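You operate a simulated robot arm through the tools that you are given. There is no shell and no other tool.

Carry out the task below with a simulated two-armed robot. There is one attempt and no reset: what you move stays moved.

JOB
Put the medium yellow-band weight on the top of the meters bench away on the green felt pad. Then take the lid off the damp trap and lay it down on the top of the packing bench. Then take the yellow flow cap and leave it on the top of the pipettes bench. Then take the orange dryer pack and put it on top of the white blue-tab sheet. Then put the orange lock pin on the second board from the bottom of the shelving. Then put the green flow regulator on the top of the meters bench away on the top of the loading bench. Then take the medium orange-band weight on the top of the fittings bench and put it away on the green felt pad. Then take the orange bore gauge and leave it on top of the green-tab sheet. Then put the purple cloth on the top of the cleaning bench. Then turn the pressure dial to 1000. Then put the yellow pipette on the top of the packing bench. Then take the yellow lead sleeve on the top of the pipettes bench and put it away on the top of the low cupboard. The order counts. Set down upright: medium yellow-band weight, yellow flow cap, medium orange-band weight.

Only the result counts: the job must be done as asked and must still hold three seconds after the hand-in. Knocking over, shifting, dropping, spilling or breaking anything else fails it. Lids that push on must go on centred and level and be pressed home; caps that screw on are set level and turned clockwise until they are tight. Flat cloth is picked up by pressing the open fingertips on it (5 to 10 N) and closing them slowly along it; thin cloth reads only 2 to 8 mm in the jaws.

ROBOT AND FRAMES
Two 7-joint arms with two-finger parallel grippers on one trunk, on a base that moves. Base frame: it is fixed to the floor where the robot stands at the start and does not move with it; the origin is under the middle of the robot, x ahead of it, y to its left, z up; the surface under the hand at the start is at about z = 800. Readings come in mm, rad, newtons and seconds.
The left shoulder is at the start at [50, 209, 1196], the right one opposite. With the tool pointing down near the work surface each hand reaches from about 100 to 900 mm from the robot's upright axis, wherever it stands, measured 20 degrees to its own side. Places, roughly: blue-tab sheet [-1000, -250, 750]; damp trap (20x9x9 cm) [-1200, -1100, 800]; green felt pad (40x17 cm) [3600, 1780, 780]; green flow regulator [500, -1250, 750]; green-tab sheet [1500, -6000, 750]; medium orange-band weight [500, -3500, 750]; medium yellow-band weight [500, -250, 750]; orange bore gauge [1750, -6000, 750]; orange dryer pack (8x8x5 cm) [-1200, 0, 800]; orange lock pin (3x3x7 cm) [500, 300, 800]; pressure dial [3000, -1600, 800]; purple cloth (7x9x4 cm) [-800, -6200, 800]; second board of the shelving [-1400, 900, 600]; top of the cleaning bench [2000, -6100, 800]; top of the loading bench [1400, -500, 800]; top of the low cupboard [4600, -6200, 800]; top of the packing bench [-1300, -500, 800]; top of the pipettes bench [1200, 1900, 800]; yellow flow cap (7x7x9 cm) [-1100, -600, 800]; yellow lead sleeve (12x3x3 cm) [1500, 1900, 800]; yellow pipette [2000, 2000, 1000]. Payload 4.4 kg a hand.
Tool frame (each hand has its own): the origin (TCP) lies between the finger pads and is the grasp point; the fingertips stand 23 mm ahead of it; z points along the fingers, y is the line along which they close. The gripper opens to 94 mm. The fingers are 38 mm wide and 10 mm thick; the gripper's body (54 by 96 mm) begins 39 mm behind the TCP.
Orientation is that of the tool frame in the base frame, as a unit quaternion [w, x, y, z]. With the fingers straight down and closing along the base's y, the tool's x points along the base's -x, its y along +y and its z along -z.

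CONTROLS
- The arms move only by the tool move_arm. It takes "left_increments", "right_increments" or both (then of equal length, played together; a hand with none holds still); each is a list of rows, each an object (a shift or turn left out is 0, a gripper value left out holds the last) with "slide": the shift along the tool's x, y, z in mm, a list of three; "angular": the turn, a rotation vector about the tool's x, y, z in rad, a list of three; "claw": the closure, from 0 (fully open) to 1 (shut). In form: [{"slide": [dx, dy, dz], "angular": [wx, wy, wz], "claw": claw}, ...]. A call has 1 to 20 rows; each row shifts and turns the commanded pose from where the row before left it, along the tool's axes as they then stand. A row lasts 0.2 s, in which the tool goes at most 50 mm and 0.15 rad; a call with a longer step from one row to the next is refused whole, and so is a gripper value outside its range. Where a pose cannot be reached the arm comes as near as it can. A force on the tool above 40 N (or 10 N above the force at the start of the call, whichever is more), or a blocked arm, ends the call early, and 0.2 s more pass. The fingers move at their own pace (about 108 mm/s each) and stop on an object; they squeeze with about 41 N. The grip force told is the motor's: it shows also when the fingers shut on nothing. Time passes only in rows, and 0.2 s behind the last, so rows that do not move let the fingers close. The reply holds the time, the measured pose of the TCP, the force on the tool along the base axes, the opening and the grip force, in the units named above and with some noise, with the torque about the TCP (base axes, N m) and any sound that the robot's microphone picked up.
- Cameras (640 x 400 px; columns grow to the right, rows downward): "scene" is now at [122.9, 6.3, 1323.1]; the picture's right is [0.12, -0.99, 0.00], its down [-0.93, -0.11, -0.36] and it looks along [0.36, 0.04, -0.93] (base axes); focal length 214 px, centre (320, 200). "left" rides on the left gripper at [86, -16, -75] in its tool frame; the picture's right is [0.18, 0.98, 0.00], its down [-0.58, 0.11, -0.81] and it looks along [-0.79, 0.15, 0.59] (tool axes); focal length 243 px, centre (320, 200). "right" rides on the right gripper at [86, 16, -74] in its tool frame; the picture's right is [-0.18, 0.98, 0.00], its down [-0.58, -0.11, -0.81] and it looks along [-0.79, -0.15, 0.59] (tool axes); focal length 243 px, centre (320, 200). There is no depth. A picture from a camera that has moved, and an enlarged one, comes with that camera's place and axes in the base frame and with its lens.
- grab_frame(camera): a new picture of that camera. No time passes.
- move_column(by): slides the trunk up (or, below 0, down) by that many mm; the arms and the scene camera ride with it, the base frame stays. It gives what a move gives, with no picture.
- drive_base(legs): drives the robot by 1 to 6 legs, each [ahead, left, turn to the left] in mm, mm and rad, along the robot's own axes; the way and the turn of a leg run together, so that a leg with both is an arc; at most 1500 mm and 3.142 rad a leg. The arms and the cameras ride along, it lands a little off, and it stops where it bumps. It gives what a move gives.
- head_to(pan, tilt): turns the head with the scene camera to pan (to the left, within 1.396 rad either way) and tilt (down, from -0.506 to 1.204), counted from straight ahead of the robot. It gives what a move gives.
- inspect(camera, box): a new picture of the part [left, top, right, bottom] of that camera's present view, enlarged. No time passes.
- hand_in(): hands the job in; it is judged then, once.

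Places have to be worked out from the pictures, the camera data and where the tool is seen. Open the grippers and draw the arms clear of the work before you hand the job in, unless the task says otherwise.

The tools are called after "Emit:" by a JSON object that holds its "api" and its "payload". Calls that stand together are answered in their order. move_arm: Moves the arms, as the interface text tells. Its arguments: {"type":"object","properties":{"left_increments":{"type":"array","items":{"type":"object","properties":{"slide":{"type":"array","items":{"type":"number"}},"angular":{"type":"array","items":{"type":"number"}},"claw":{"type":"number"}}}},"right_increments":{"type":"array","items":{"type":"object","properties":{"slide":{"type":"array","items":{"type":"number"}},"angular":{"type":"array","items":{"type":"number"}},"claw":{"type":"number"}}}}},"required":[]} The other tools are called the same way: move_column (by) moves the trunk up or down; drive_base (legs) drives the base; head_to (pan, tilt) turns the head that bears the scene camera; grab_frame (camera) takes a picture; inspect (camera, box) takes an enlarged picture of a part of a camera's view; hand_in () hands the job in.

At the start:

```text
t: 0.0
left_ee_pos: [581.1, -106.6, 1151.8]
left_tool_rot: [0.001, 0.0, 1.0, 0.0]
left_force: [0.1, 0.0, 0.1]
left_ft_torque: [0.03, 0.04, 0.0]
left_opening: 93.8
left_finger_force: 0.1
right_ee_pos: [372.9, -534.8, 1059.7]
right_tool_rot: [0.0, 0.0, 1.0, 0.001]
right_force: [0.6, -0.1, 0.2]
right_ft_torque: [0.01, 0.04, 0.0]
right_opening: 94.0
right_finger_force: 0.1
trunk travel left (down, up): [-275.0, 288.0]
robot x, y, heading: [-0.8, -2.4, 0.004]
head pan, tilt (commanded): [0.119, 1.201]
```

scene: 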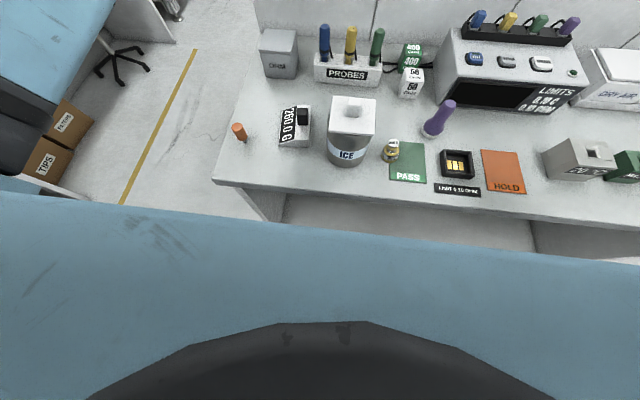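
right: 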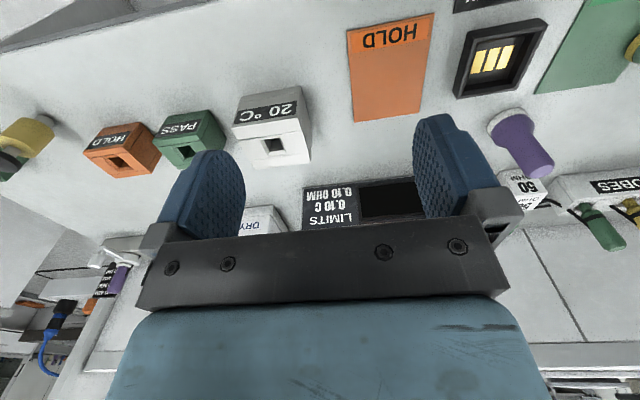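
left: 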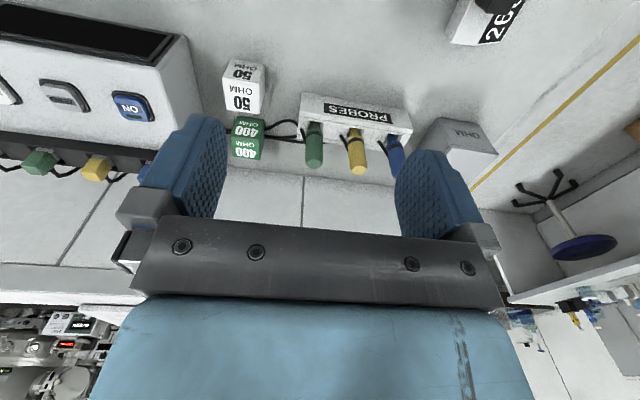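

I begin by looking at the bench in front in more detail to identify the weight, the lock pin and the other items.

Emit:
{"api": "inspect", "payload": {"camera": "scene", "box": [200, 0, 520, 200]}}

Emit:
{"api": "inspect", "payload": {"camera": "scene", "box": [400, 0, 640, 220]}}

Emit:
{"api": "head_to", "payload": {"pan": 0.0, "tilt": 0.6}}

Emit:
{"api": "grab_frame", "payload": {"camera": "scene"}}

```text
2.00 times, centred on (360, 100) of scene
camera zoom: at [122.9, 6.3, 1323.1], right [0.12, -0.99, 0.0], down [-0.93, -0.11, -0.36], along [0.36, 0.04, -0.93], focal length 429 px, centre (240, 400)
```

zoom: 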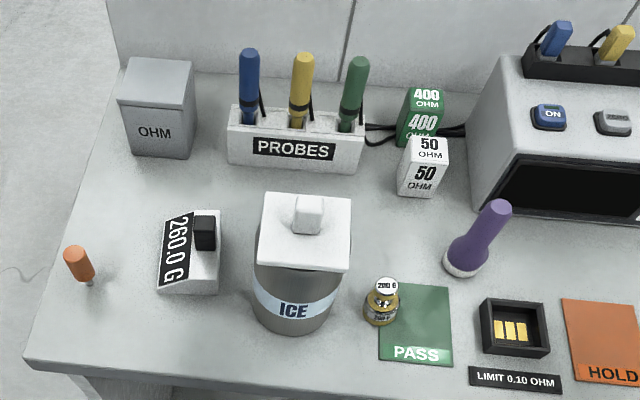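

```text
1.82 times, centred on (520, 110) of scene
camera zoom: at [122.9, 6.3, 1323.1], right [0.12, -0.99, 0.0], down [-0.93, -0.11, -0.36], along [0.36, 0.04, -0.93], focal length 390 px, centre (-44, 364)
```

zoom: 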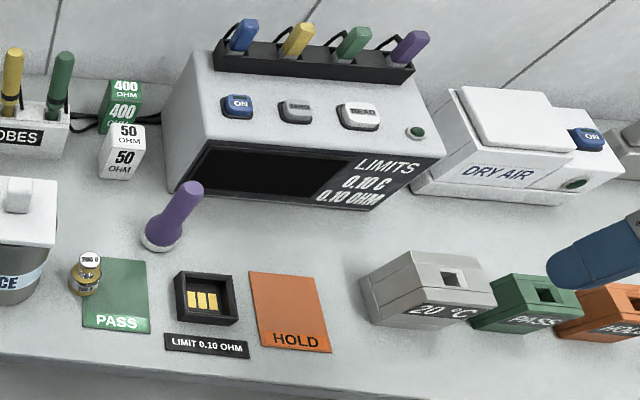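

```text
t: 1.0
left_ee_pos: [581.0, -104.6, 1152.4]
left_tool_rot: [0.001, 0.0, 1.0, 0.0]
left_force: [0.2, 0.9, -0.4]
left_ft_torque: [-0.03, 0.01, -0.03]
left_opening: 94.0
left_finger_force: 0.0
right_ee_pos: [373.6, -535.3, 1058.6]
right_tool_rot: [0.0, 0.0, 1.0, 0.0]
right_force: [1.3, 0.4, 0.1]
right_ft_torque: [-0.01, 0.0, 0.01]
right_opening: 93.9
right_finger_force: 0.0
trunk travel left (down, up): [-275.0, 288.0]
robot x, y, heading: [3.6, 0.8, -0.003]
head pan, tilt (commanded): [0.0, 0.6]
```

```text
taken
camera scene: at [155.8, -0.3, 1367.6], right [0.0, -1.0, 0.0], down [-0.57, 0.0, -0.82], along [0.82, 0.0, -0.57], focal length 214 px, centre (320, 200)
```

scene: 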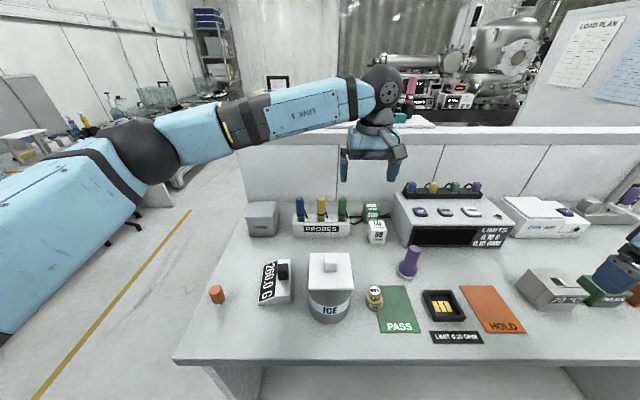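

The weight with the yellow band stands left of the PASS pad at about (515,-163). Before moving I survey the room with the head.

Emit:
{"api": "head_to", "payload": {"pan": 1.2, "tilt": 0.35}}

Emit:
{"api": "grab_frame", "payload": {"camera": "scene"}}

Emit:
{"api": "head_to", "payload": {"pan": -1.0, "tilt": 0.35}}

Emit:
{"api": "grab_frame", "payload": {"camera": "scene"}}

Emit:
{"api": "head_to", "payload": {"pan": 0.0, "tilt": 0.1}}

Emit:
{"api": "grab_frame", "payload": {"camera": "scene"}}

```text
t: 2.4
left_ee_pos: [579.6, -105.6, 1152.3]
left_tool_rot: [0.0, 0.0, 1.0, 0.0]
left_force: [-0.5, -0.4, 0.3]
left_ft_torque: [-0.02, -0.01, -0.02]
left_opening: 94.0
left_finger_force: 0.0
right_ee_pos: [373.1, -535.9, 1059.6]
right_tool_rot: [0.0, 0.0, 1.0, 0.0]
right_force: [-0.1, -0.4, 0.4]
right_ft_torque: [0.04, -0.01, -0.01]
right_opening: 93.9
right_finger_force: 0.1
trunk travel left (down, up): [-275.0, 288.0]
robot x, y, heading: [2.0, 3.1, -0.002]
head pan, tilt (commanded): [1.201, 0.351]
```

```text
taken
camera scene: at [101.1, 86.5, 1390.4], right [0.93, -0.36, 0.0], down [-0.12, -0.32, -0.94], along [0.34, 0.88, -0.34], focal length 214 px, centre (320, 200)
```

scene: 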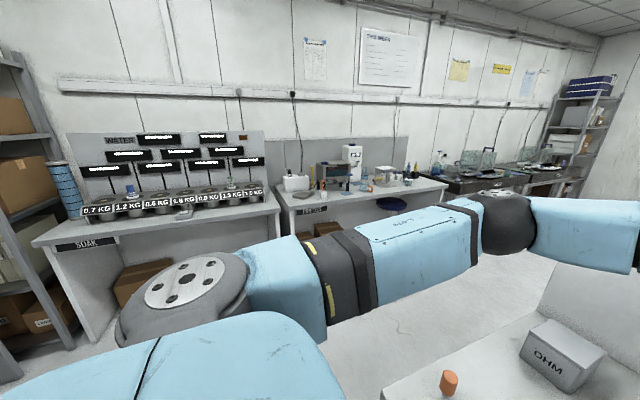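

```text
t: 4.5
left_ee_pos: [581.1, -104.9, 1152.6]
left_tool_rot: [0.001, 0.0, 1.0, -0.001]
left_force: [-0.3, 0.2, 0.1]
left_ft_torque: [-0.03, 0.01, -0.01]
left_opening: 93.9
left_finger_force: 0.0
right_ee_pos: [372.7, -534.7, 1059.3]
right_tool_rot: [0.0, 0.0, 1.0, -0.001]
right_force: [0.0, 0.1, -0.5]
right_ft_torque: [0.0, -0.03, -0.03]
right_opening: 94.2
right_finger_force: 0.1
trunk travel left (down, up): [-275.0, 288.0]
robot x, y, heading: [-0.9, 0.5, 0.0]
head pan, tilt (commanded): [-1.0, 0.351]
```

```text
taken
camera scene: at [117.8, -78.6, 1390.4], right [-0.84, -0.54, 0.0], down [-0.19, 0.29, -0.94], along [0.51, -0.79, -0.34], focal length 214 px, centre (320, 200)
```

scene: 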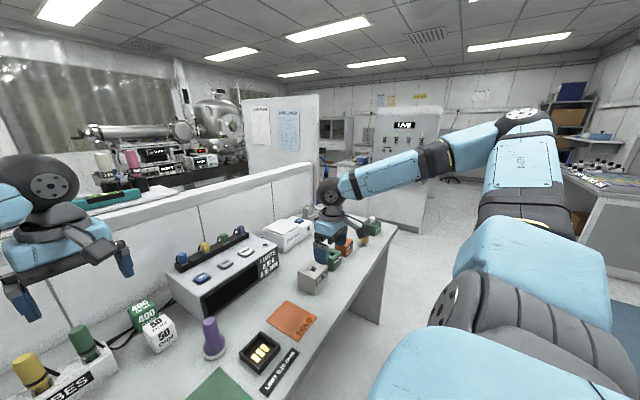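

```text
t: 5.7
left_ee_pos: [581.2, -105.6, 1151.4]
left_tool_rot: [0.001, 0.0, 1.0, 0.001]
left_force: [0.5, 0.1, 0.2]
left_ft_torque: [0.04, 0.05, -0.01]
left_opening: 93.9
left_finger_force: 0.1
right_ee_pos: [374.4, -535.2, 1060.7]
right_tool_rot: [0.0, 0.0, 1.0, -0.001]
right_force: [-0.9, -0.6, -0.8]
right_ft_torque: [0.01, 0.0, -0.02]
right_opening: 94.1
right_finger_force: 0.1
trunk travel left (down, up): [-275.0, 288.0]
robot x, y, heading: [-0.4, 3.0, -0.0]
head pan, tilt (commanded): [0.0, 0.099]
```

```text
taken
camera scene: at [159.4, -0.4, 1413.8], right [0.0, -1.0, 0.0], down [-0.1, 0.0, -0.99], along [0.99, 0.0, -0.1], focal length 214 px, centre (320, 200)
```

scene: 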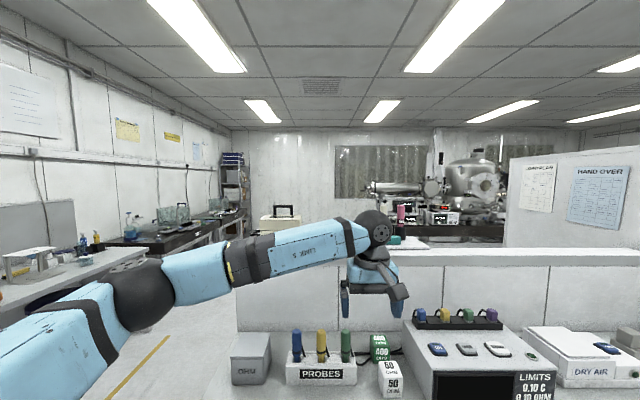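

The meters bench front edge is at x≈355 and there is an aisle to the left at y≈1000. I move the left arm aside and bring the right hand over the yellow-band weight to look at it with its wrist camera.

Emit:
{"api": "move_arm", "payload": {"left_increments": [{"slide": [25.6, 40.6, 0]}, {"slide": [25.6, 40.6, 0]}, {"slide": [25.6, 40.6, 0]}, {"slide": [25.6, 40.6, 0]}, {"slide": [25.6, 40.6, 0]}, {"slide": [25.6, 40.6, 0]}, {"slide": [25.6, 40.6, 0]}, {"slide": [25.6, 40.6, 0]}, {"slide": [25.6, 40.6, 0]}], "right_increments": [{"slide": [-11.9, 41.3, 6.7]}, {"slide": [-11.9, 41.3, 6.7]}, {"slide": [-11.9, 41.3, 6.7]}, {"slide": [-11.9, 41.3, 6.7]}, {"slide": [-11.9, 41.3, 6.7]}, {"slide": [-11.9, 41.3, 6.7]}, {"slide": [-11.9, 41.3, 6.7]}, {"slide": [-11.9, 41.3, 6.7]}, {"slide": [-11.9, 41.3, 6.7]}]}}

Emit:
{"api": "grab_frame", "payload": {"camera": "right"}}

Emit:
{"api": "head_to", "payload": {"pan": -0.3, "tilt": 0.9}}

Emit:
{"api": "grab_frame", "payload": {"camera": "scene"}}

```text
t: 7.7
left_ee_pos: [347.9, 263.3, 1150.3]
left_tool_rot: [0.001, 0.0, 1.0, -0.001]
left_force: [0.3, -0.3, 0.2]
left_ft_torque: [-0.04, 0.0, -0.05]
left_opening: 94.0
left_finger_force: 0.1
right_ee_pos: [481.9, -162.1, 1000.4]
right_tool_rot: [0.001, 0.001, 1.0, 0.0]
right_force: [-0.2, 0.9, 0.0]
right_ft_torque: [0.0, -0.03, -0.02]
right_opening: 93.9
right_finger_force: 0.1
trunk travel left (down, up): [-275.0, 288.0]
robot x, y, heading: [2.2, -0.6, -0.002]
head pan, tilt (commanded): [0.0, 0.099]
```

```text
taken
camera right: at [395.4, -146.5, 1074.2], right [0.19, 0.98, 0.0], down [0.58, -0.11, 0.81], along [0.79, -0.15, -0.59], focal length 243 px, centre (320, 200)
```

right: 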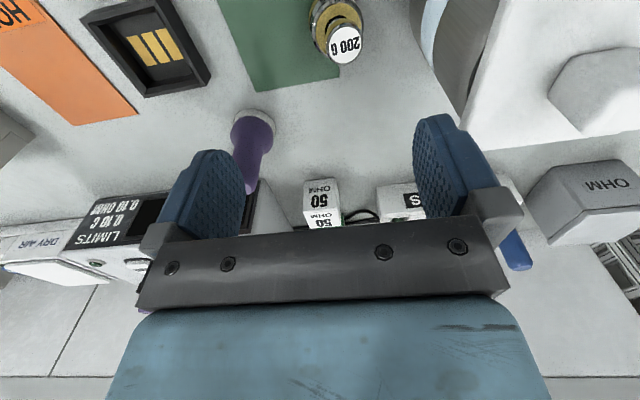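

```text
t: 8.9
left_ee_pos: [348.9, 262.1, 1149.8]
left_tool_rot: [0.001, 0.0, 1.0, 0.001]
left_force: [-0.2, 0.0, -0.7]
left_ft_torque: [-0.04, 0.01, 0.0]
left_opening: 93.9
left_finger_force: 0.0
right_ee_pos: [481.0, -164.6, 999.7]
right_tool_rot: [0.0, -0.001, 1.0, 0.0]
right_force: [0.7, -0.6, -0.4]
right_ft_torque: [0.03, 0.03, 0.03]
right_opening: 93.8
right_finger_force: 0.1
trunk travel left (down, up): [-275.0, 288.0]
robot x, y, heading: [-1.8, -1.9, -0.0]
head pan, tilt (commanded): [-0.3, 0.901]
```

```text
taken
camera scene: at [139.6, -22.7, 1342.9], right [-0.3, -0.96, 0.0], down [-0.75, 0.23, -0.62], along [0.59, -0.18, -0.78], focal length 214 px, centre (320, 200)
```

scene: 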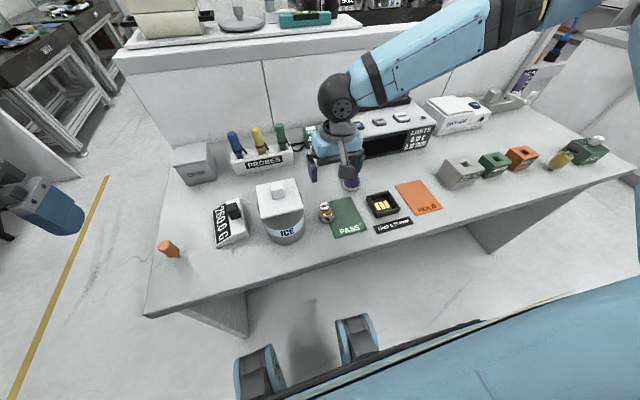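

By triangulating the two views, the weight's knob top is about (478,-142,866) and the bench top is near z≈805. I zoom in on the weight to check its shape.

Emit:
{"api": "inspect", "payload": {"camera": "right", "box": [240, 0, 440, 125]}}

Emit:
{"api": "inspect", "payload": {"camera": "scene", "box": [280, 160, 440, 260]}}

Emit:
{"api": "inspect", "payload": {"camera": "scene", "box": [480, 80, 640, 200]}}

```text
3.20 times, centred on (340, 62) of right
camera zoom: at [395.1, -148.8, 1073.8], right [0.18, 0.98, 0.0], down [0.58, -0.11, 0.81], along [0.79, -0.15, -0.59], focal length 776 px, centre (256, 640)
```

zoom: 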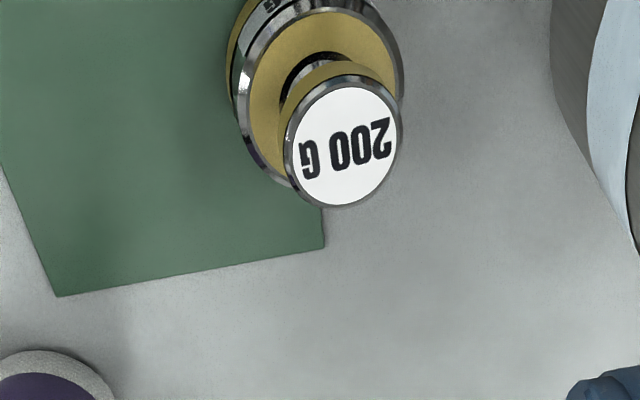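

```text
4.00 times, centred on (360, 210) of scene
camera zoom: at [139.6, -22.7, 1342.9], right [-0.3, -0.96, 0.0], down [-0.75, 0.23, -0.62], along [0.59, -0.18, -0.78], focal length 858 px, centre (160, 160)
```

zoom: 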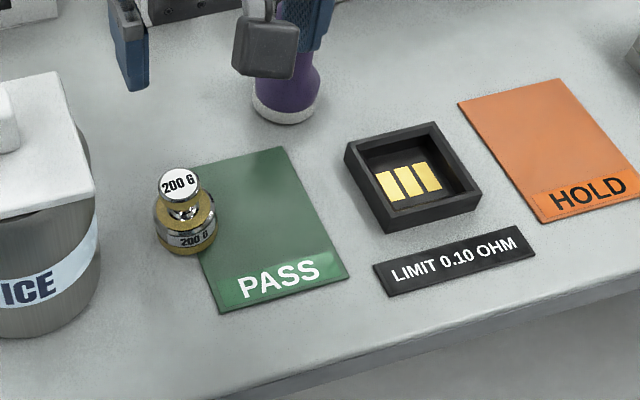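

```text
3.33 times, centred on (560, 140) of scene
camera zoom: at [139.6, -22.7, 1342.9], right [-0.3, -0.96, 0.0], down [-0.75, 0.23, -0.62], along [0.59, -0.18, -0.78], focal length 715 px, centre (-480, 400)
```

zoom: 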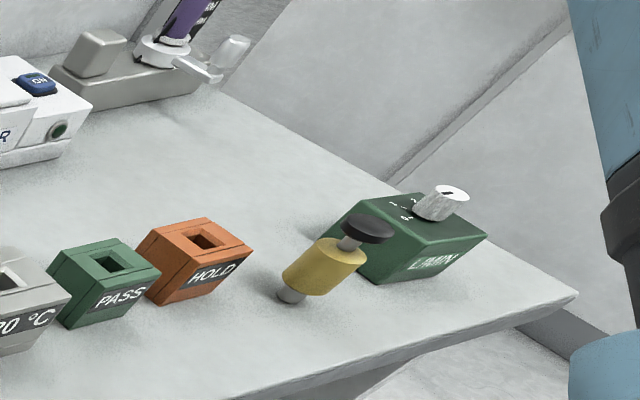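

The weight's axis is at about (477.5,-141), with a body of about 45 mm and a knob about 27 mm across; the ICE lid edge is at y≈-73. I narrow the gripper to about 66 mm, centre over it and descend partway.

Emit:
{"api": "move_arm", "payload": {"right_increments": [{"slide": [2.5, 22, 0], "claw": 0.3}, {"slide": [0, 0, 30]}, {"slide": [0, 0, 30]}, {"slide": [0, 0, 20]}, {"slide": [0, 0, 0]}]}}

Emit:
{"api": "grab_frame", "payload": {"camera": "right"}}

Emit:
{"api": "grab_frame", "payload": {"camera": "scene"}}

```text
t: 10.1
left_ee_pos: [349.8, 262.0, 1151.4]
left_tool_rot: [0.001, 0.0, 1.0, 0.0]
left_force: [0.4, 0.3, 0.5]
left_ft_torque: [-0.03, 0.0, 0.01]
left_opening: 93.9
left_finger_force: 0.1
right_ee_pos: [466.6, -181.1, 942.7]
right_tool_rot: [0.0, 0.0, 1.0, 0.0]
right_force: [0.0, -0.1, -0.1]
right_ft_torque: [-0.04, 0.02, -0.03]
right_opening: 65.8
right_finger_force: 0.1
right hand out of reach, approached as far as the arm can: row 1, 2, 3, 4
trunk travel left (down, up): [-275.0, 288.0]
robot x, y, heading: [2.6, -1.6, 0.003]
head pan, tilt (commanded): [-0.3, 0.901]
```

```text
taken
camera right: at [381.2, -165.3, 1016.9], right [0.18, 0.98, 0.0], down [0.58, -0.11, 0.81], along [0.79, -0.15, -0.59], focal length 243 px, centre (320, 200)
```

right: 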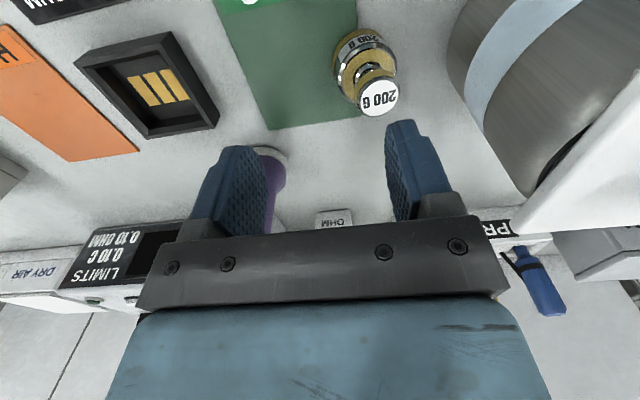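

```text
taken
camera scene: at [139.5, -22.5, 1342.9], right [-0.3, -0.96, 0.0], down [-0.75, 0.23, -0.62], along [0.59, -0.18, -0.78], focal length 214 px, centre (320, 200)
```

scene: 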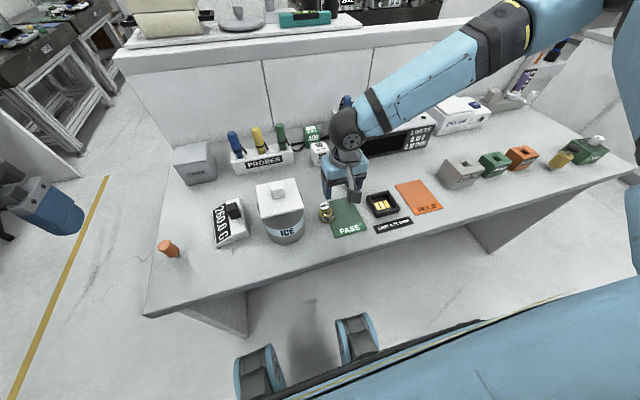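

The right arm cannot come further left at that spot, so I will raise it and shift the base to the left so that the weight lies further on the right arm's own side.

Emit:
{"api": "move_arm", "payload": {"right_increments": [{"slide": [0, 0, -45]}, {"slide": [0, 0, -45]}, {"slide": [0, 0, -30]}]}}

Emit:
{"api": "drive_base", "payload": {"legs": [[0, 150, 0]]}}

Emit:
{"api": "grab_frame", "payload": {"camera": "right"}}

Emit:
{"api": "grab_frame", "payload": {"camera": "scene"}}

```text
t: 10.9
left_ee_pos: [347.6, 261.4, 1150.7]
left_tool_rot: [0.002, 0.0, 1.0, 0.0]
left_force: [-0.6, 0.0, -0.7]
left_ft_torque: [0.0, -0.01, 0.01]
left_opening: 94.1
left_finger_force: 0.1
right_ee_pos: [467.4, -181.4, 1062.5]
right_tool_rot: [-0.001, 0.0, 1.0, 0.0]
right_force: [-0.8, -0.7, -0.1]
right_ft_torque: [-0.01, 0.01, 0.01]
right_opening: 65.6
right_finger_force: 0.0
trunk travel left (down, up): [-275.0, 288.0]
robot x, y, heading: [-2.0, 0.8, -0.004]
head pan, tilt (commanded): [-0.3, 0.901]
```

```text
t: 12.8
left_ee_pos: [348.7, 410.0, 1151.5]
left_tool_rot: [0.001, 0.0, 1.0, 0.0]
left_force: [0.4, 0.0, -0.4]
left_ft_torque: [-0.01, 0.02, -0.01]
left_opening: 94.0
left_finger_force: 0.1
right_ee_pos: [467.0, -31.5, 1061.3]
right_tool_rot: [0.001, 0.0, 1.0, -0.001]
right_force: [-0.2, -0.9, 0.3]
right_ft_torque: [-0.03, 0.0, 0.0]
right_opening: 65.9
right_finger_force: 0.0
trunk travel left (down, up): [-275.0, 288.0]
robot x, y, heading: [-5.8, 148.1, 0.004]
head pan, tilt (commanded): [-0.3, 0.901]
```

```text
taken
camera right: at [380.8, -16.2, 1135.0], right [0.18, 0.98, 0.0], down [0.58, -0.11, 0.81], along [0.79, -0.15, -0.59], focal length 243 px, centre (320, 200)
```

right: 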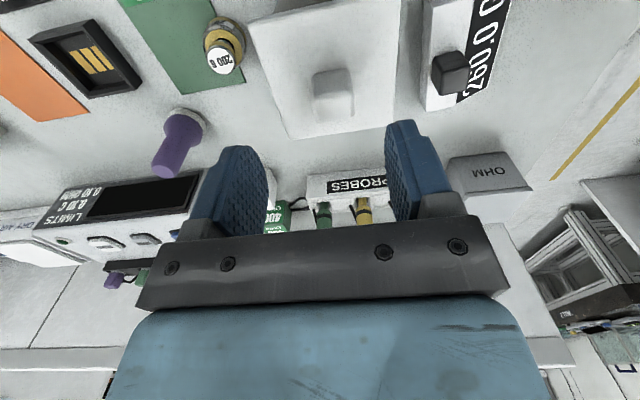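

```text
taken
camera scene: at [139.4, 126.5, 1342.9], right [-0.29, -0.96, 0.0], down [-0.75, 0.23, -0.62], along [0.59, -0.18, -0.78], focal length 214 px, centre (320, 200)
```

scene: 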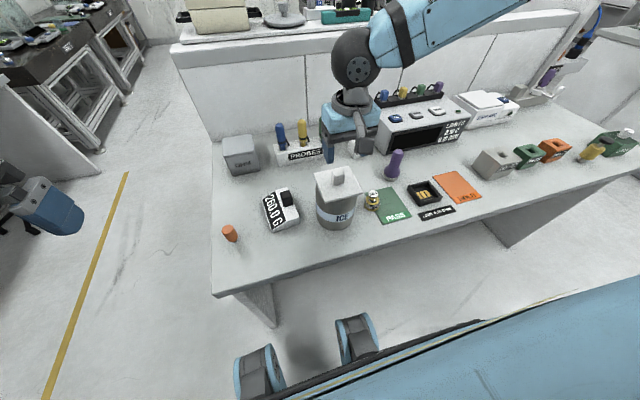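

The weight still reads about (478,-140,866) in the world frame. I move the right hand over it and descend partway.

Emit:
{"api": "move_arm", "payload": {"right_increments": [{"slide": [-3.5, -36.5, 0]}, {"slide": [-3.5, -36.5, 0]}, {"slide": [-3.5, -36.5, 0]}, {"slide": [0, 0, 45]}, {"slide": [0, 0, 45]}, {"slide": [0, 0, 45]}, {"slide": [0, 0, 0]}]}}

Emit:
{"api": "grab_frame", "payload": {"camera": "right"}}

Emit:
{"api": "grab_frame", "payload": {"camera": "scene"}}

```text
t: 14.4
left_ee_pos: [347.7, 411.4, 1151.1]
left_tool_rot: [0.002, -0.001, 1.0, 0.0]
left_force: [-0.5, 0.4, 0.7]
left_ft_torque: [-0.04, -0.01, 0.03]
left_opening: 93.9
left_finger_force: 0.1
right_ee_pos: [476.1, -139.5, 926.5]
right_tool_rot: [0.001, 0.0, 1.0, 0.0]
right_force: [-0.1, -0.3, 0.7]
right_ft_torque: [0.01, -0.05, 0.01]
right_opening: 65.6
right_finger_force: 0.1
trunk travel left (down, up): [-275.0, 288.0]
robot x, y, heading: [0.0, 149.4, -0.003]
head pan, tilt (commanded): [-0.3, 0.901]
```

```text
taken
camera right: at [389.7, -124.6, 1001.4], right [0.18, 0.98, 0.0], down [0.58, -0.11, 0.81], along [0.79, -0.15, -0.59], focal length 243 px, centre (320, 200)
```

right: 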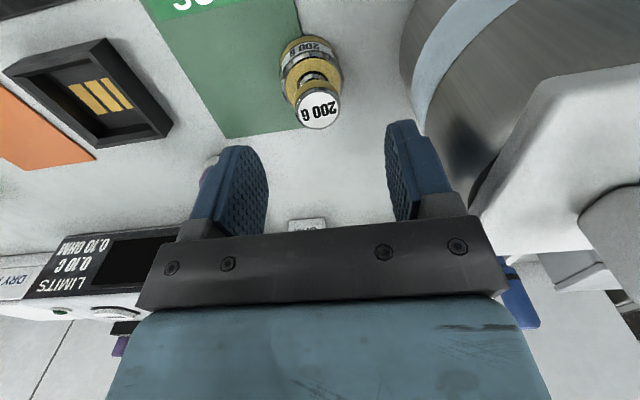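

```text
taken
camera scene: at [138.5, 126.6, 1343.0], right [-0.29, -0.96, 0.0], down [-0.75, 0.23, -0.62], along [0.59, -0.18, -0.78], focal length 214 px, centre (320, 200)
```

scene: 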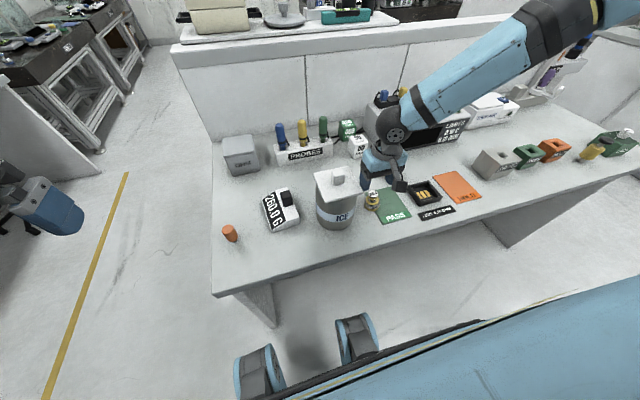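

The knob is centred between the fingers. I check the body alignment with a zoom before going down.

Emit:
{"api": "inspect", "payload": {"camera": "right", "box": [240, 10, 400, 150]}}

Emit:
{"api": "inspect", "payload": {"camera": "scene", "box": [310, 140, 430, 240]}}

```text
2.86 times, centred on (320, 80) of right
camera zoom: at [389.7, -124.6, 1001.4], right [0.18, 0.98, 0.0], down [0.58, -0.11, 0.81], along [0.79, -0.15, -0.59], focal length 693 px, centre (320, 543)
```

zoom: 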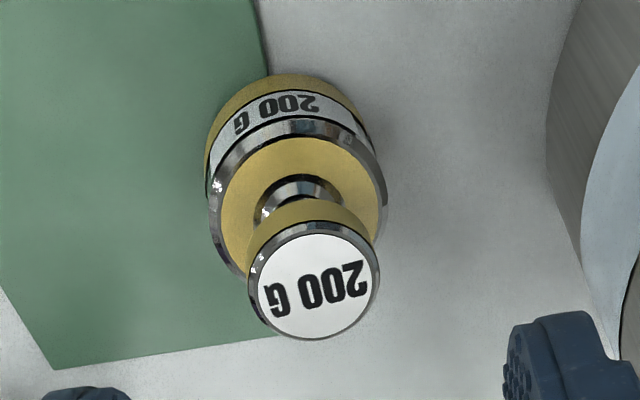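

```text
4.00 times, centred on (370, 190) of scene
camera zoom: at [138.5, 126.6, 1343.0], right [-0.29, -0.96, 0.0], down [-0.75, 0.23, -0.62], along [0.59, -0.18, -0.78], focal length 858 px, centre (120, 240)
```

zoom: 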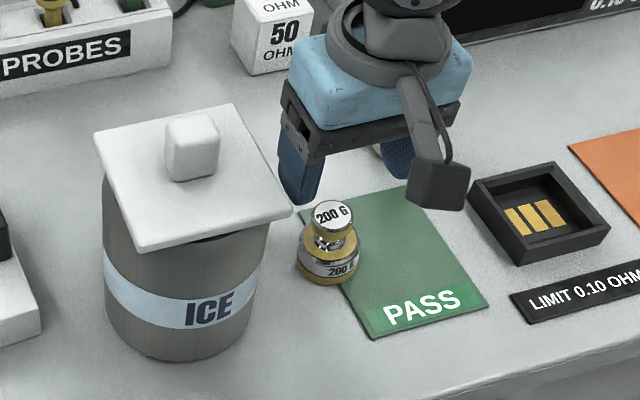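

The body centre is about 4 mm further toward −y than the knob. I shift slightly, descend to TCP z≈836 and close.

Emit:
{"api": "move_arm", "payload": {"right_increments": [{"slide": [0, -4, 20]}, {"slide": [0, 0, 30]}, {"slide": [0, 0, 25]}, {"slide": [0, 0, 15]}, {"slide": [0, 0, 0]}]}}

Emit:
{"api": "grab_frame", "payload": {"camera": "right"}}

Emit:
{"api": "inspect", "payload": {"camera": "scene", "box": [310, 140, 430, 240]}}

```text
t: 15.6
left_ee_pos: [347.6, 410.7, 1149.9]
left_tool_rot: [0.001, -0.001, 1.0, 0.0]
left_force: [0.2, 0.7, 0.7]
left_ft_torque: [-0.02, -0.02, 0.02]
left_opening: 94.0
left_finger_force: 0.2
right_ee_pos: [478.2, -145.0, 836.2]
right_tool_rot: [0.0, 0.0, 1.0, 0.0]
right_force: [0.9, 1.0, -0.3]
right_ft_torque: [0.0, 0.02, 0.01]
right_opening: 65.8
right_finger_force: 0.1
trunk travel left (down, up): [-275.0, 288.0]
robot x, y, heading: [1.3, 150.5, 0.001]
head pan, tilt (commanded): [-0.3, 0.901]
```

```text
taken
camera right: at [392.3, -129.3, 910.1], right [0.18, 0.98, 0.0], down [0.58, -0.11, 0.81], along [0.79, -0.15, -0.59], focal length 243 px, centre (320, 200)
```

right: 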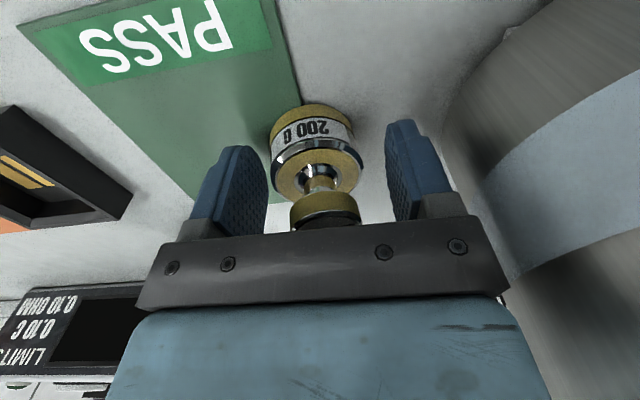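

```text
4.00 times, centred on (370, 190) of scene
camera zoom: at [139.3, 126.3, 1342.9], right [-0.29, -0.96, 0.0], down [-0.75, 0.23, -0.62], along [0.59, -0.18, -0.78], focal length 858 px, centre (120, 240)
```

zoom: 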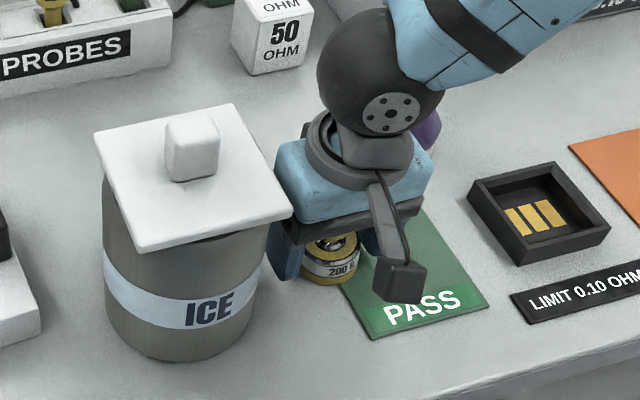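

The body is between the fingers, slightly toward the robot. I nudge 4 mm toward the robot and close the gripper.

Emit:
{"api": "move_arm", "payload": {"right_increments": [{"slide": [4, 0, 1]}, {"claw": 1.0}, {"claw": 1.0}, {"claw": 1.0}, {"claw": 1.0}]}}

Emit:
{"api": "grab_frame", "payload": {"camera": "right"}}

```text
t: 16.8
left_ee_pos: [347.6, 411.4, 1151.1]
left_tool_rot: [0.0, 0.0, 1.0, 0.0]
left_force: [0.4, 0.0, -0.6]
left_ft_torque: [-0.02, -0.02, -0.02]
left_opening: 94.1
left_finger_force: 0.0
right_ee_pos: [473.1, -143.7, 836.1]
right_tool_rot: [0.001, 0.0, 1.0, 0.0]
right_force: [-0.5, -1.9, 8.0]
right_ft_torque: [-0.12, 0.11, 0.0]
right_opening: 46.4
right_finger_force: 40.8
trunk travel left (down, up): [-275.0, 288.0]
robot x, y, heading: [-1.5, 152.2, -0.004]
head pan, tilt (commanded): [-0.3, 0.901]
```

```text
taken
camera right: at [387.2, -129.2, 910.0], right [0.18, 0.98, 0.0], down [0.58, -0.11, 0.81], along [0.79, -0.15, -0.59], focal length 243 px, centre (320, 200)
```

right: 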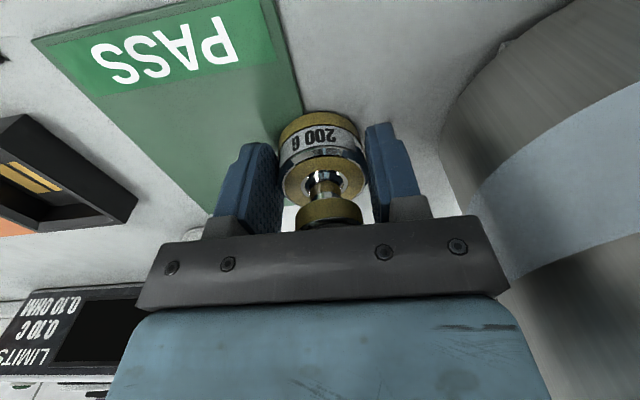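

The weight is held (46 mm). I lift it straight up and check that it comes along level.

Emit:
{"api": "move_arm", "payload": {"right_increments": [{"slide": [0, 0, -10]}, {"slide": [0, 0, -40]}, {"slide": [0, 0, -50]}, {"slide": [0, 0, -50]}, {"slide": [0, 0, -50]}, {"slide": [0, 0, -50]}]}}

Emit:
{"api": "grab_frame", "payload": {"camera": "right"}}

Emit:
{"api": "grab_frame", "payload": {"camera": "scene"}}

```text
t: 18.2
left_ee_pos: [347.5, 411.5, 1151.2]
left_tool_rot: [0.002, -0.001, 1.0, 0.0]
left_force: [0.0, 0.6, 0.4]
left_ft_torque: [-0.03, -0.02, -0.01]
left_opening: 94.0
left_finger_force: 0.2
right_ee_pos: [472.5, -141.9, 1085.9]
right_tool_rot: [0.0, -0.001, 1.0, 0.0]
right_force: [-0.4, -0.1, -1.3]
right_ft_torque: [-0.01, -0.01, 0.01]
right_opening: 45.2
right_finger_force: 40.8
trunk travel left (down, up): [-275.0, 288.0]
robot x, y, heading: [-0.9, 149.3, -0.001]
head pan, tilt (commanded): [-0.3, 0.901]
```

```text
taken
camera right: at [386.6, -126.4, 1160.0], right [0.18, 0.98, 0.0], down [0.58, -0.11, 0.81], along [0.79, -0.15, -0.59], focal length 243 px, centre (320, 200)
```

right: 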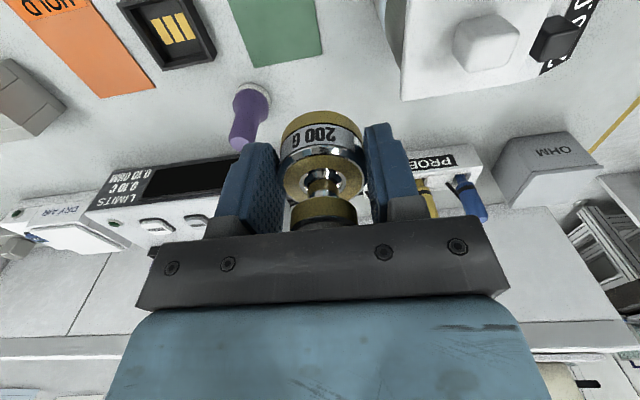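

```text
taken
camera scene: at [138.5, 127.0, 1342.9], right [-0.29, -0.96, 0.0], down [-0.75, 0.23, -0.62], along [0.59, -0.18, -0.78], focal length 214 px, centre (320, 200)
```

scene: 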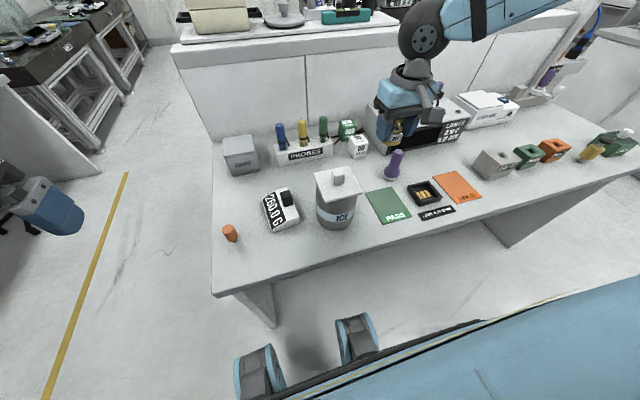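

The weight is up and level. I retract the right hand toward the body and drive into the left aisle.

Emit:
{"api": "move_arm", "payload": {"right_increments": [{"slide": [40, 0, -10]}, {"slide": [40, 0, -10]}, {"slide": [40, 0, -10]}]}}

Emit:
{"api": "drive_base", "payload": {"legs": [[-60, 0, 0], [0, 780, 0]]}}

Emit:
{"api": "head_to", "payload": {"pan": 0.3, "tilt": 0.4}}

Emit:
{"api": "grab_frame", "payload": {"camera": "scene"}}

```text
t: 19.0
left_ee_pos: [347.8, 411.2, 1151.8]
left_tool_rot: [0.002, -0.001, 1.0, 0.0]
left_force: [-0.7, -1.2, -0.1]
left_ft_torque: [0.03, 0.0, 0.02]
left_opening: 93.9
left_finger_force: 0.1
right_ee_pos: [351.3, -144.7, 1116.3]
right_tool_rot: [0.001, 0.0, 1.0, -0.001]
right_force: [-0.9, -0.1, -2.5]
right_ft_torque: [0.03, 0.0, 0.03]
right_opening: 45.1
right_finger_force: 41.2
trunk travel left (down, up): [-275.0, 288.0]
robot x, y, heading: [2.1, 150.1, -0.002]
head pan, tilt (commanded): [-0.3, 0.901]
```

```text
t: 26.8
left_ee_pos: [282.1, 1186.4, 1150.5]
left_tool_rot: [0.0, -0.006, 1.0, 0.0]
left_force: [0.3, -0.3, 0.1]
left_ft_torque: [0.03, -0.03, -0.02]
left_opening: 94.1
left_finger_force: 0.0
right_ee_pos: [292.2, 630.0, 1115.9]
right_tool_rot: [-0.001, -0.005, 1.0, 0.0]
right_force: [-0.3, -0.7, -2.2]
right_ft_torque: [-0.02, -0.02, 0.01]
right_opening: 44.7
right_finger_force: 41.1
trunk travel left (down, up): [-275.0, 288.0]
robot x, y, heading: [-60.2, 919.6, 0.01]
head pan, tilt (commanded): [-0.3, 0.901]
```

```text
t: 27.8
left_ee_pos: [282.2, 1185.9, 1150.3]
left_tool_rot: [0.001, -0.006, 1.0, 0.0]
left_force: [-0.2, -0.7, 0.0]
left_ft_torque: [-0.01, -0.02, -0.04]
left_opening: 94.2
left_finger_force: 0.2
right_ee_pos: [292.6, 629.6, 1115.1]
right_tool_rot: [0.0, -0.005, 1.0, 0.0]
right_force: [0.1, 0.2, -1.9]
right_ft_torque: [-0.01, 0.0, -0.03]
right_opening: 44.7
right_finger_force: 40.9
trunk travel left (down, up): [-275.0, 288.0]
robot x, y, heading: [-66.1, 918.5, 0.016]
head pan, tilt (commanded): [0.3, 0.4]
```

```text
taken
camera scene: at [91.9, 948.0, 1385.8], right [0.31, -0.95, 0.0], down [-0.37, -0.12, -0.92], along [0.88, 0.28, -0.39], focal length 214 px, centre (320, 200)
```

scene: 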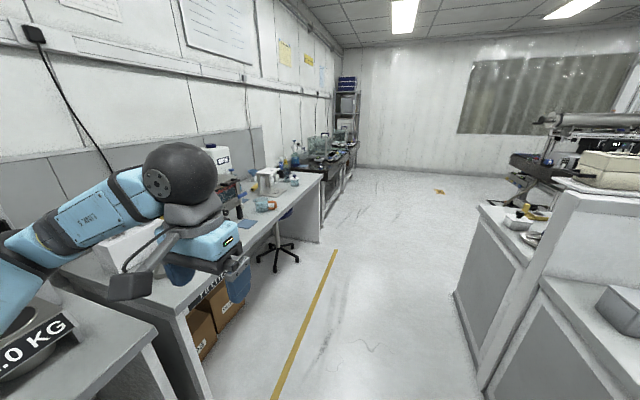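

The aisle is clear from y≈340 to y≈1500. I drive forward along its middle, correcting the small heading error.

Emit:
{"api": "drive_base", "payload": {"legs": [[1500, 0, -0.016], [1000, 0, 0]]}}

Emit:
{"api": "head_to", "payload": {"pan": 0.6, "tilt": 0.4}}

Emit:
{"api": "grab_frame", "payload": {"camera": "scene"}}

```text
t: 39.9
left_ee_pos: [2782.9, 1131.8, 1151.4]
left_tool_rot: [0.0, 0.011, 1.0, 0.0]
left_force: [-0.2, 1.0, 0.5]
left_ft_torque: [0.0, -0.04, 0.0]
left_opening: 93.8
left_finger_force: 0.0
right_ee_pos: [2775.6, 576.8, 1115.3]
right_tool_rot: [0.0, 0.011, 1.0, 0.0]
right_force: [0.3, -0.1, -1.9]
right_ft_torque: [0.03, 0.03, 0.0]
right_opening: 44.7
right_finger_force: 40.8
trunk travel left (down, up): [-275.0, 288.0]
robot x, y, heading: [2429.9, 876.8, -0.02]
head pan, tilt (commanded): [0.3, 0.4]
```

```text
t: 40.7
left_ee_pos: [2783.2, 1131.9, 1150.7]
left_tool_rot: [0.001, 0.011, 1.0, 0.0]
left_force: [0.8, 0.2, -0.3]
left_ft_torque: [-0.01, 0.02, -0.02]
left_opening: 93.9
left_finger_force: 0.1
right_ee_pos: [2775.7, 577.4, 1115.6]
right_tool_rot: [0.001, 0.011, 1.0, 0.0]
right_force: [-0.2, 0.2, -1.7]
right_ft_torque: [-0.01, 0.0, 0.02]
right_opening: 45.0
right_finger_force: 41.0
trunk travel left (down, up): [-275.0, 288.0]
robot x, y, heading: [2433.4, 879.7, -0.021]
head pan, tilt (commanded): [0.6, 0.4]
```

```text
taken
camera scene: at [2573.9, 927.2, 1385.9], right [0.55, -0.84, 0.0], down [-0.33, -0.21, -0.92], along [0.77, 0.5, -0.39], focal length 214 px, centre (320, 200)
```

scene: 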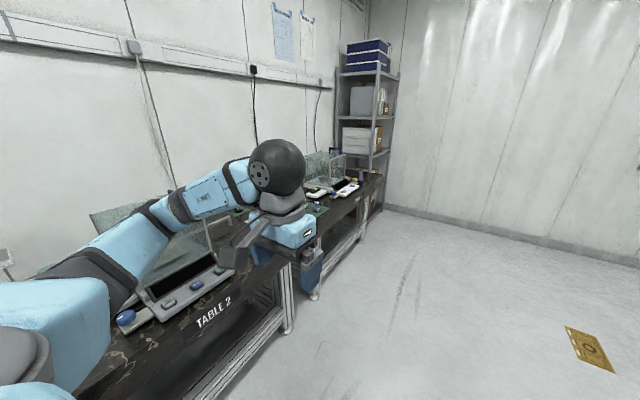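

Tables line the left wall with front edge y≈1460. I drive on to x≈3360 and turn left to face the table with the felt pad.

Emit:
{"api": "drive_base", "payload": {"legs": [[930, 20, 0], [0, 0, 1.59]]}}

Emit:
{"api": "head_to", "payload": {"pan": -0.2, "tilt": 0.6}}

Emit:
{"api": "grab_frame", "payload": {"camera": "scene"}}

```text
t: 49.5
left_ee_pos: [3123.0, 1227.8, 1151.9]
left_tool_rot: [0.001, -0.7, 0.714, 0.0]
left_force: [0.0, 0.6, 0.0]
left_ft_torque: [0.03, 0.02, 0.0]
left_opening: 93.8
left_finger_force: 0.0
right_ee_pos: [3677.6, 1221.1, 1114.5]
right_tool_rot: [0.001, -0.699, 0.715, 0.0]
right_force: [-0.4, -0.7, -2.5]
right_ft_torque: [-0.01, 0.0, -0.03]
right_opening: 45.0
right_finger_force: 41.1
trunk travel left (down, up): [-275.0, 288.0]
robot x, y, heading: [3375.3, 874.9, 1.553]
head pan, tilt (commanded): [0.6, 0.4]
```

```text
t: 50.7
left_ee_pos: [3122.7, 1228.2, 1150.6]
left_tool_rot: [0.001, -0.7, 0.714, 0.0]
left_force: [0.5, -0.3, 0.1]
left_ft_torque: [-0.01, -0.01, -0.02]
left_opening: 93.9
left_finger_force: 0.1
right_ee_pos: [3678.8, 1220.2, 1115.0]
right_tool_rot: [0.0, -0.699, 0.715, 0.0]
right_force: [0.1, 0.2, -2.3]
right_ft_torque: [-0.03, 0.02, -0.01]
right_opening: 44.7
right_finger_force: 40.8
trunk travel left (down, up): [-275.0, 288.0]
robot x, y, heading: [3376.7, 872.9, 1.549]
head pan, tilt (commanded): [-0.201, 0.6]
```

```text
taken
camera scene: at [3398.1, 1027.4, 1367.7], right [0.98, -0.22, 0.0], down [-0.12, -0.55, -0.83], along [0.18, 0.81, -0.56], focal length 214 px, centre (320, 200)
```

scene: 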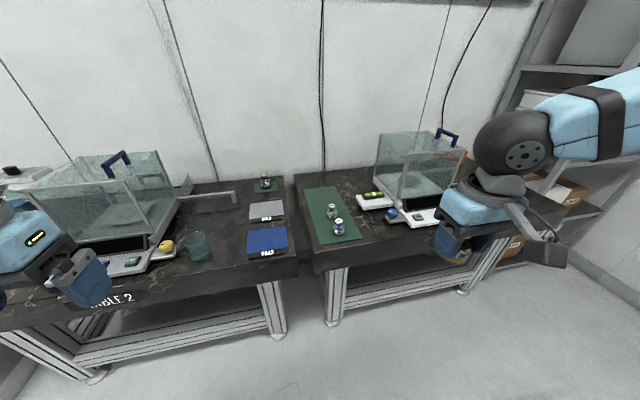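

The green felt pad lies at the left of the right-hand table at about (3609,1766) and already carries two weights. I zoom in on it.

Emit:
{"api": "inspect", "payload": {"camera": "scene", "box": [240, 150, 440, 275]}}

```text
3.20 times, centred on (340, 212) of scene
camera zoom: at [3398.1, 1027.4, 1367.7], right [0.98, -0.22, 0.0], down [-0.12, -0.55, -0.83], along [0.18, 0.81, -0.56], focal length 686 px, centre (256, 160)
```

zoom: 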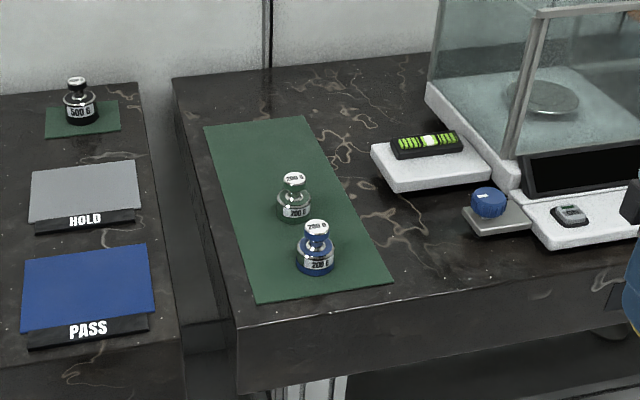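

The felt pad spans x≈3524–3698, y≈1583–1987 at z≈780, with weights at about y=1635 and y=1730. I'll set the yellow one at about (3612,1945) and later the orange one in between. I drive up to the table.

Emit:
{"api": "drive_base", "payload": {"legs": [[240, 55, 0.02]]}}

Emit:
{"api": "head_to", "payload": {"pan": -0.3, "tilt": 0.75}}

Emit:
{"api": "grab_frame", "payload": {"camera": "scene"}}

Emit:
{"api": "grab_frame", "payload": {"camera": "right"}}

```text
t: 52.5
left_ee_pos: [3060.4, 1458.4, 1150.1]
left_tool_rot: [-0.001, 0.708, -0.706, -0.001]
left_force: [0.7, 0.7, -0.2]
left_ft_torque: [0.02, 0.0, -0.01]
left_opening: 94.1
left_finger_force: 0.0
right_ee_pos: [3615.7, 1465.9, 1114.6]
right_tool_rot: [0.0, 0.708, -0.706, 0.0]
right_force: [-0.1, 0.1, -2.0]
right_ft_torque: [-0.06, 0.0, -0.04]
right_opening: 44.8
right_finger_force: 40.7
trunk travel left (down, up): [-275.0, 288.0]
robot x, y, heading: [3323.2, 1110.0, 1.577]
head pan, tilt (commanded): [-0.201, 0.6]
```

```text
t: 53.2
left_ee_pos: [3061.3, 1458.5, 1150.2]
left_tool_rot: [0.0, 0.708, -0.706, -0.001]
left_force: [0.8, -0.1, -0.2]
left_ft_torque: [-0.02, 0.0, 0.01]
left_opening: 93.9
left_finger_force: 0.1
right_ee_pos: [3615.7, 1464.6, 1115.8]
right_tool_rot: [0.0, 0.707, -0.707, 0.0]
right_force: [-0.6, 0.3, -2.9]
right_ft_torque: [0.03, 0.01, 0.03]
right_opening: 44.8
right_finger_force: 41.2
trunk travel left (down, up): [-275.0, 288.0]
robot x, y, heading: [3320.2, 1109.6, 1.574]
head pan, tilt (commanded): [-0.3, 0.75]
```

```text
taken
camera scene: at [3347.6, 1257.6, 1354.8], right [0.96, -0.29, 0.0], down [-0.2, -0.65, -0.73], along [0.21, 0.7, -0.68], focal length 214 px, centre (320, 200)
```

scene: 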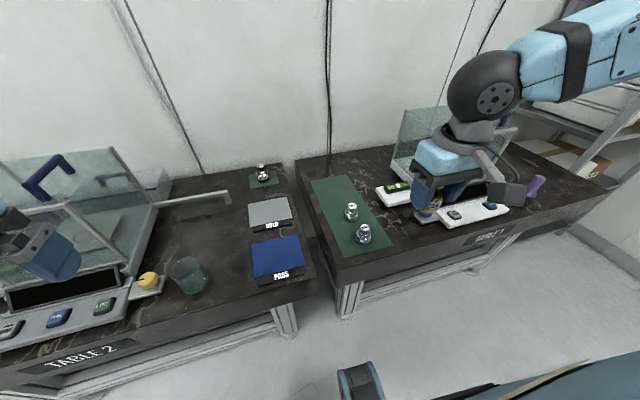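

```text
taken
camera right: at [3600.4, 1377.5, 1189.6], right [-0.98, 0.18, 0.0], down [0.11, 0.58, 0.81], along [0.15, 0.79, -0.59], focal length 243 px, centre (320, 200)
```

right: 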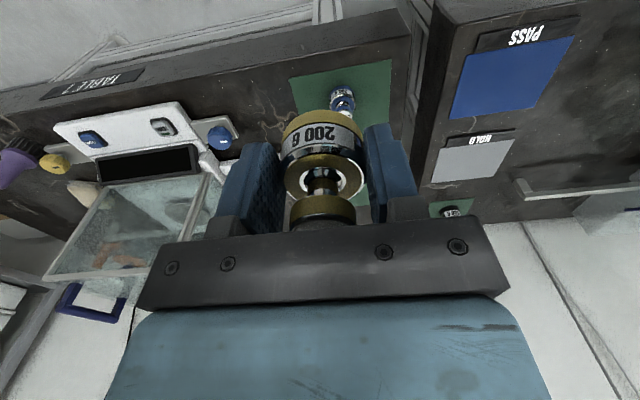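

I zoom in on the pad again from the closer position to refine the target spot.

Emit:
{"api": "inspect", "payload": {"camera": "scene", "box": [290, 150, 450, 270]}}

```text
3.33 times, centred on (370, 210) of scene
camera zoom: at [3347.6, 1257.6, 1354.8], right [0.96, -0.29, 0.0], down [-0.2, -0.65, -0.73], along [0.21, 0.7, -0.68], focal length 715 px, centre (153, 167)
```

zoom: 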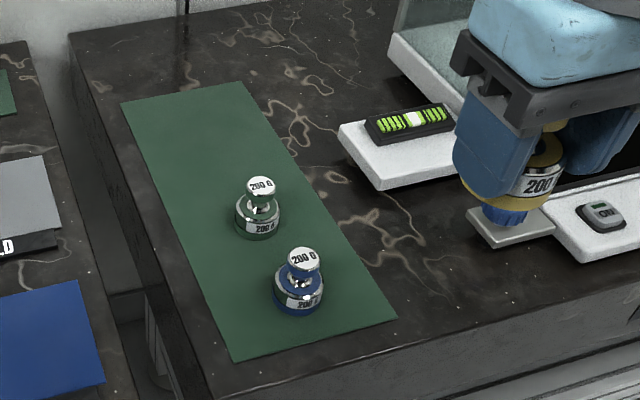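

The pad spans x 3521–3690, y 1578–1977 at z 780, and the table front edge is at y≈1555, so I can come 70 mm closer. Then I extend the right hand above the free back part of the pad.

Emit:
{"api": "drive_base", "payload": {"legs": [[70, 0, 0]]}}

Emit:
{"api": "move_arm", "payload": {"right_increments": [{"slide": [-45, 1, 0]}, {"slide": [-45, 1, 0]}, {"slide": [-45, 1, 0]}, {"slide": [-45, 1, 0]}, {"slide": [-45, 1, 0]}, {"slide": [-45, 1, 0]}, {"slide": [-45, 1, 0]}, {"slide": [-45, 1, 0]}, {"slide": [-45, 1, 0]}]}}

Emit:
{"api": "grab_frame", "payload": {"camera": "scene"}}

Emit:
{"api": "grab_frame", "payload": {"camera": "right"}}

```text
t: 54.2
left_ee_pos: [3060.0, 1527.1, 1150.8]
left_tool_rot: [-0.002, 0.708, -0.706, 0.0]
left_force: [0.4, 0.8, 0.1]
left_ft_torque: [-0.01, 0.0, 0.02]
left_opening: 94.0
left_finger_force: 0.1
right_ee_pos: [3615.2, 1533.5, 1115.0]
right_tool_rot: [0.001, 0.708, -0.706, 0.0]
right_force: [-0.2, 0.1, -1.7]
right_ft_torque: [-0.06, 0.02, -0.01]
right_opening: 45.0
right_finger_force: 41.1
trunk travel left (down, up): [-275.0, 288.0]
robot x, y, heading: [3323.8, 1177.6, 1.575]
head pan, tilt (commanded): [-0.3, 0.75]
```

```text
t: 56.2
left_ee_pos: [3060.2, 1526.6, 1150.0]
left_tool_rot: [-0.002, 0.708, -0.706, -0.001]
left_force: [0.0, -0.1, 0.9]
left_ft_torque: [0.0, 0.04, 0.01]
left_opening: 93.9
left_finger_force: 0.1
right_ee_pos: [3624.2, 1908.7, 1121.1]
right_tool_rot: [-0.001, 0.708, -0.706, -0.001]
right_force: [0.2, 0.0, -1.0]
right_ft_torque: [-0.01, -0.03, 0.0]
right_opening: 44.7
right_finger_force: 41.0
right hand out of reach, approached as far as the arm can: row 9
trunk travel left (down, up): [-275.0, 288.0]
robot x, y, heading: [3327.0, 1180.7, 1.576]
head pan, tilt (commanded): [-0.3, 0.75]
```

```text
taken
camera scene: at [3347.7, 1324.5, 1354.9], right [0.96, -0.29, 0.0], down [-0.2, -0.65, -0.73], along [0.21, 0.7, -0.68], focal length 214 px, centre (320, 200)
```

scene: 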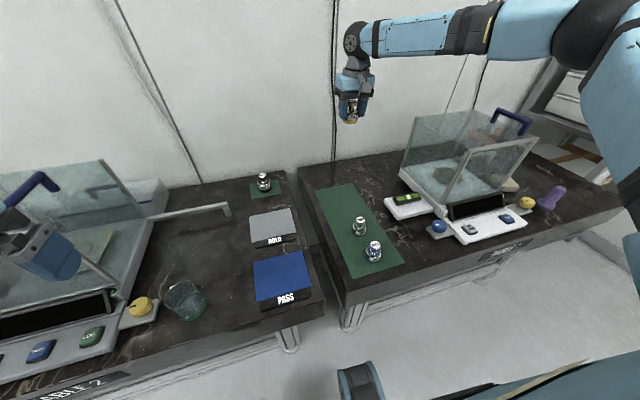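

```text
taken
camera right: at [3609.4, 1821.0, 1194.3], right [-0.98, 0.18, 0.0], down [0.11, 0.58, 0.81], along [0.15, 0.79, -0.59], focal length 243 px, centre (320, 200)
```

right: 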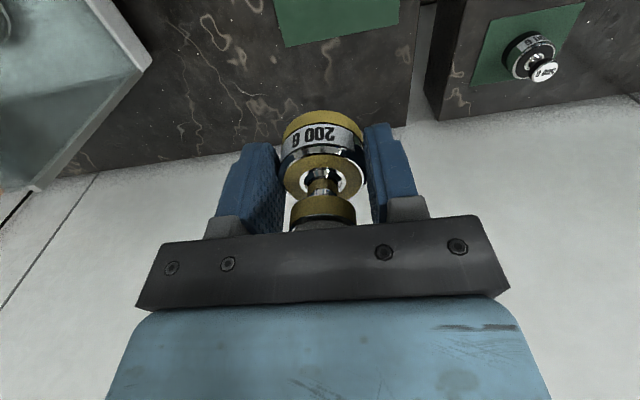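

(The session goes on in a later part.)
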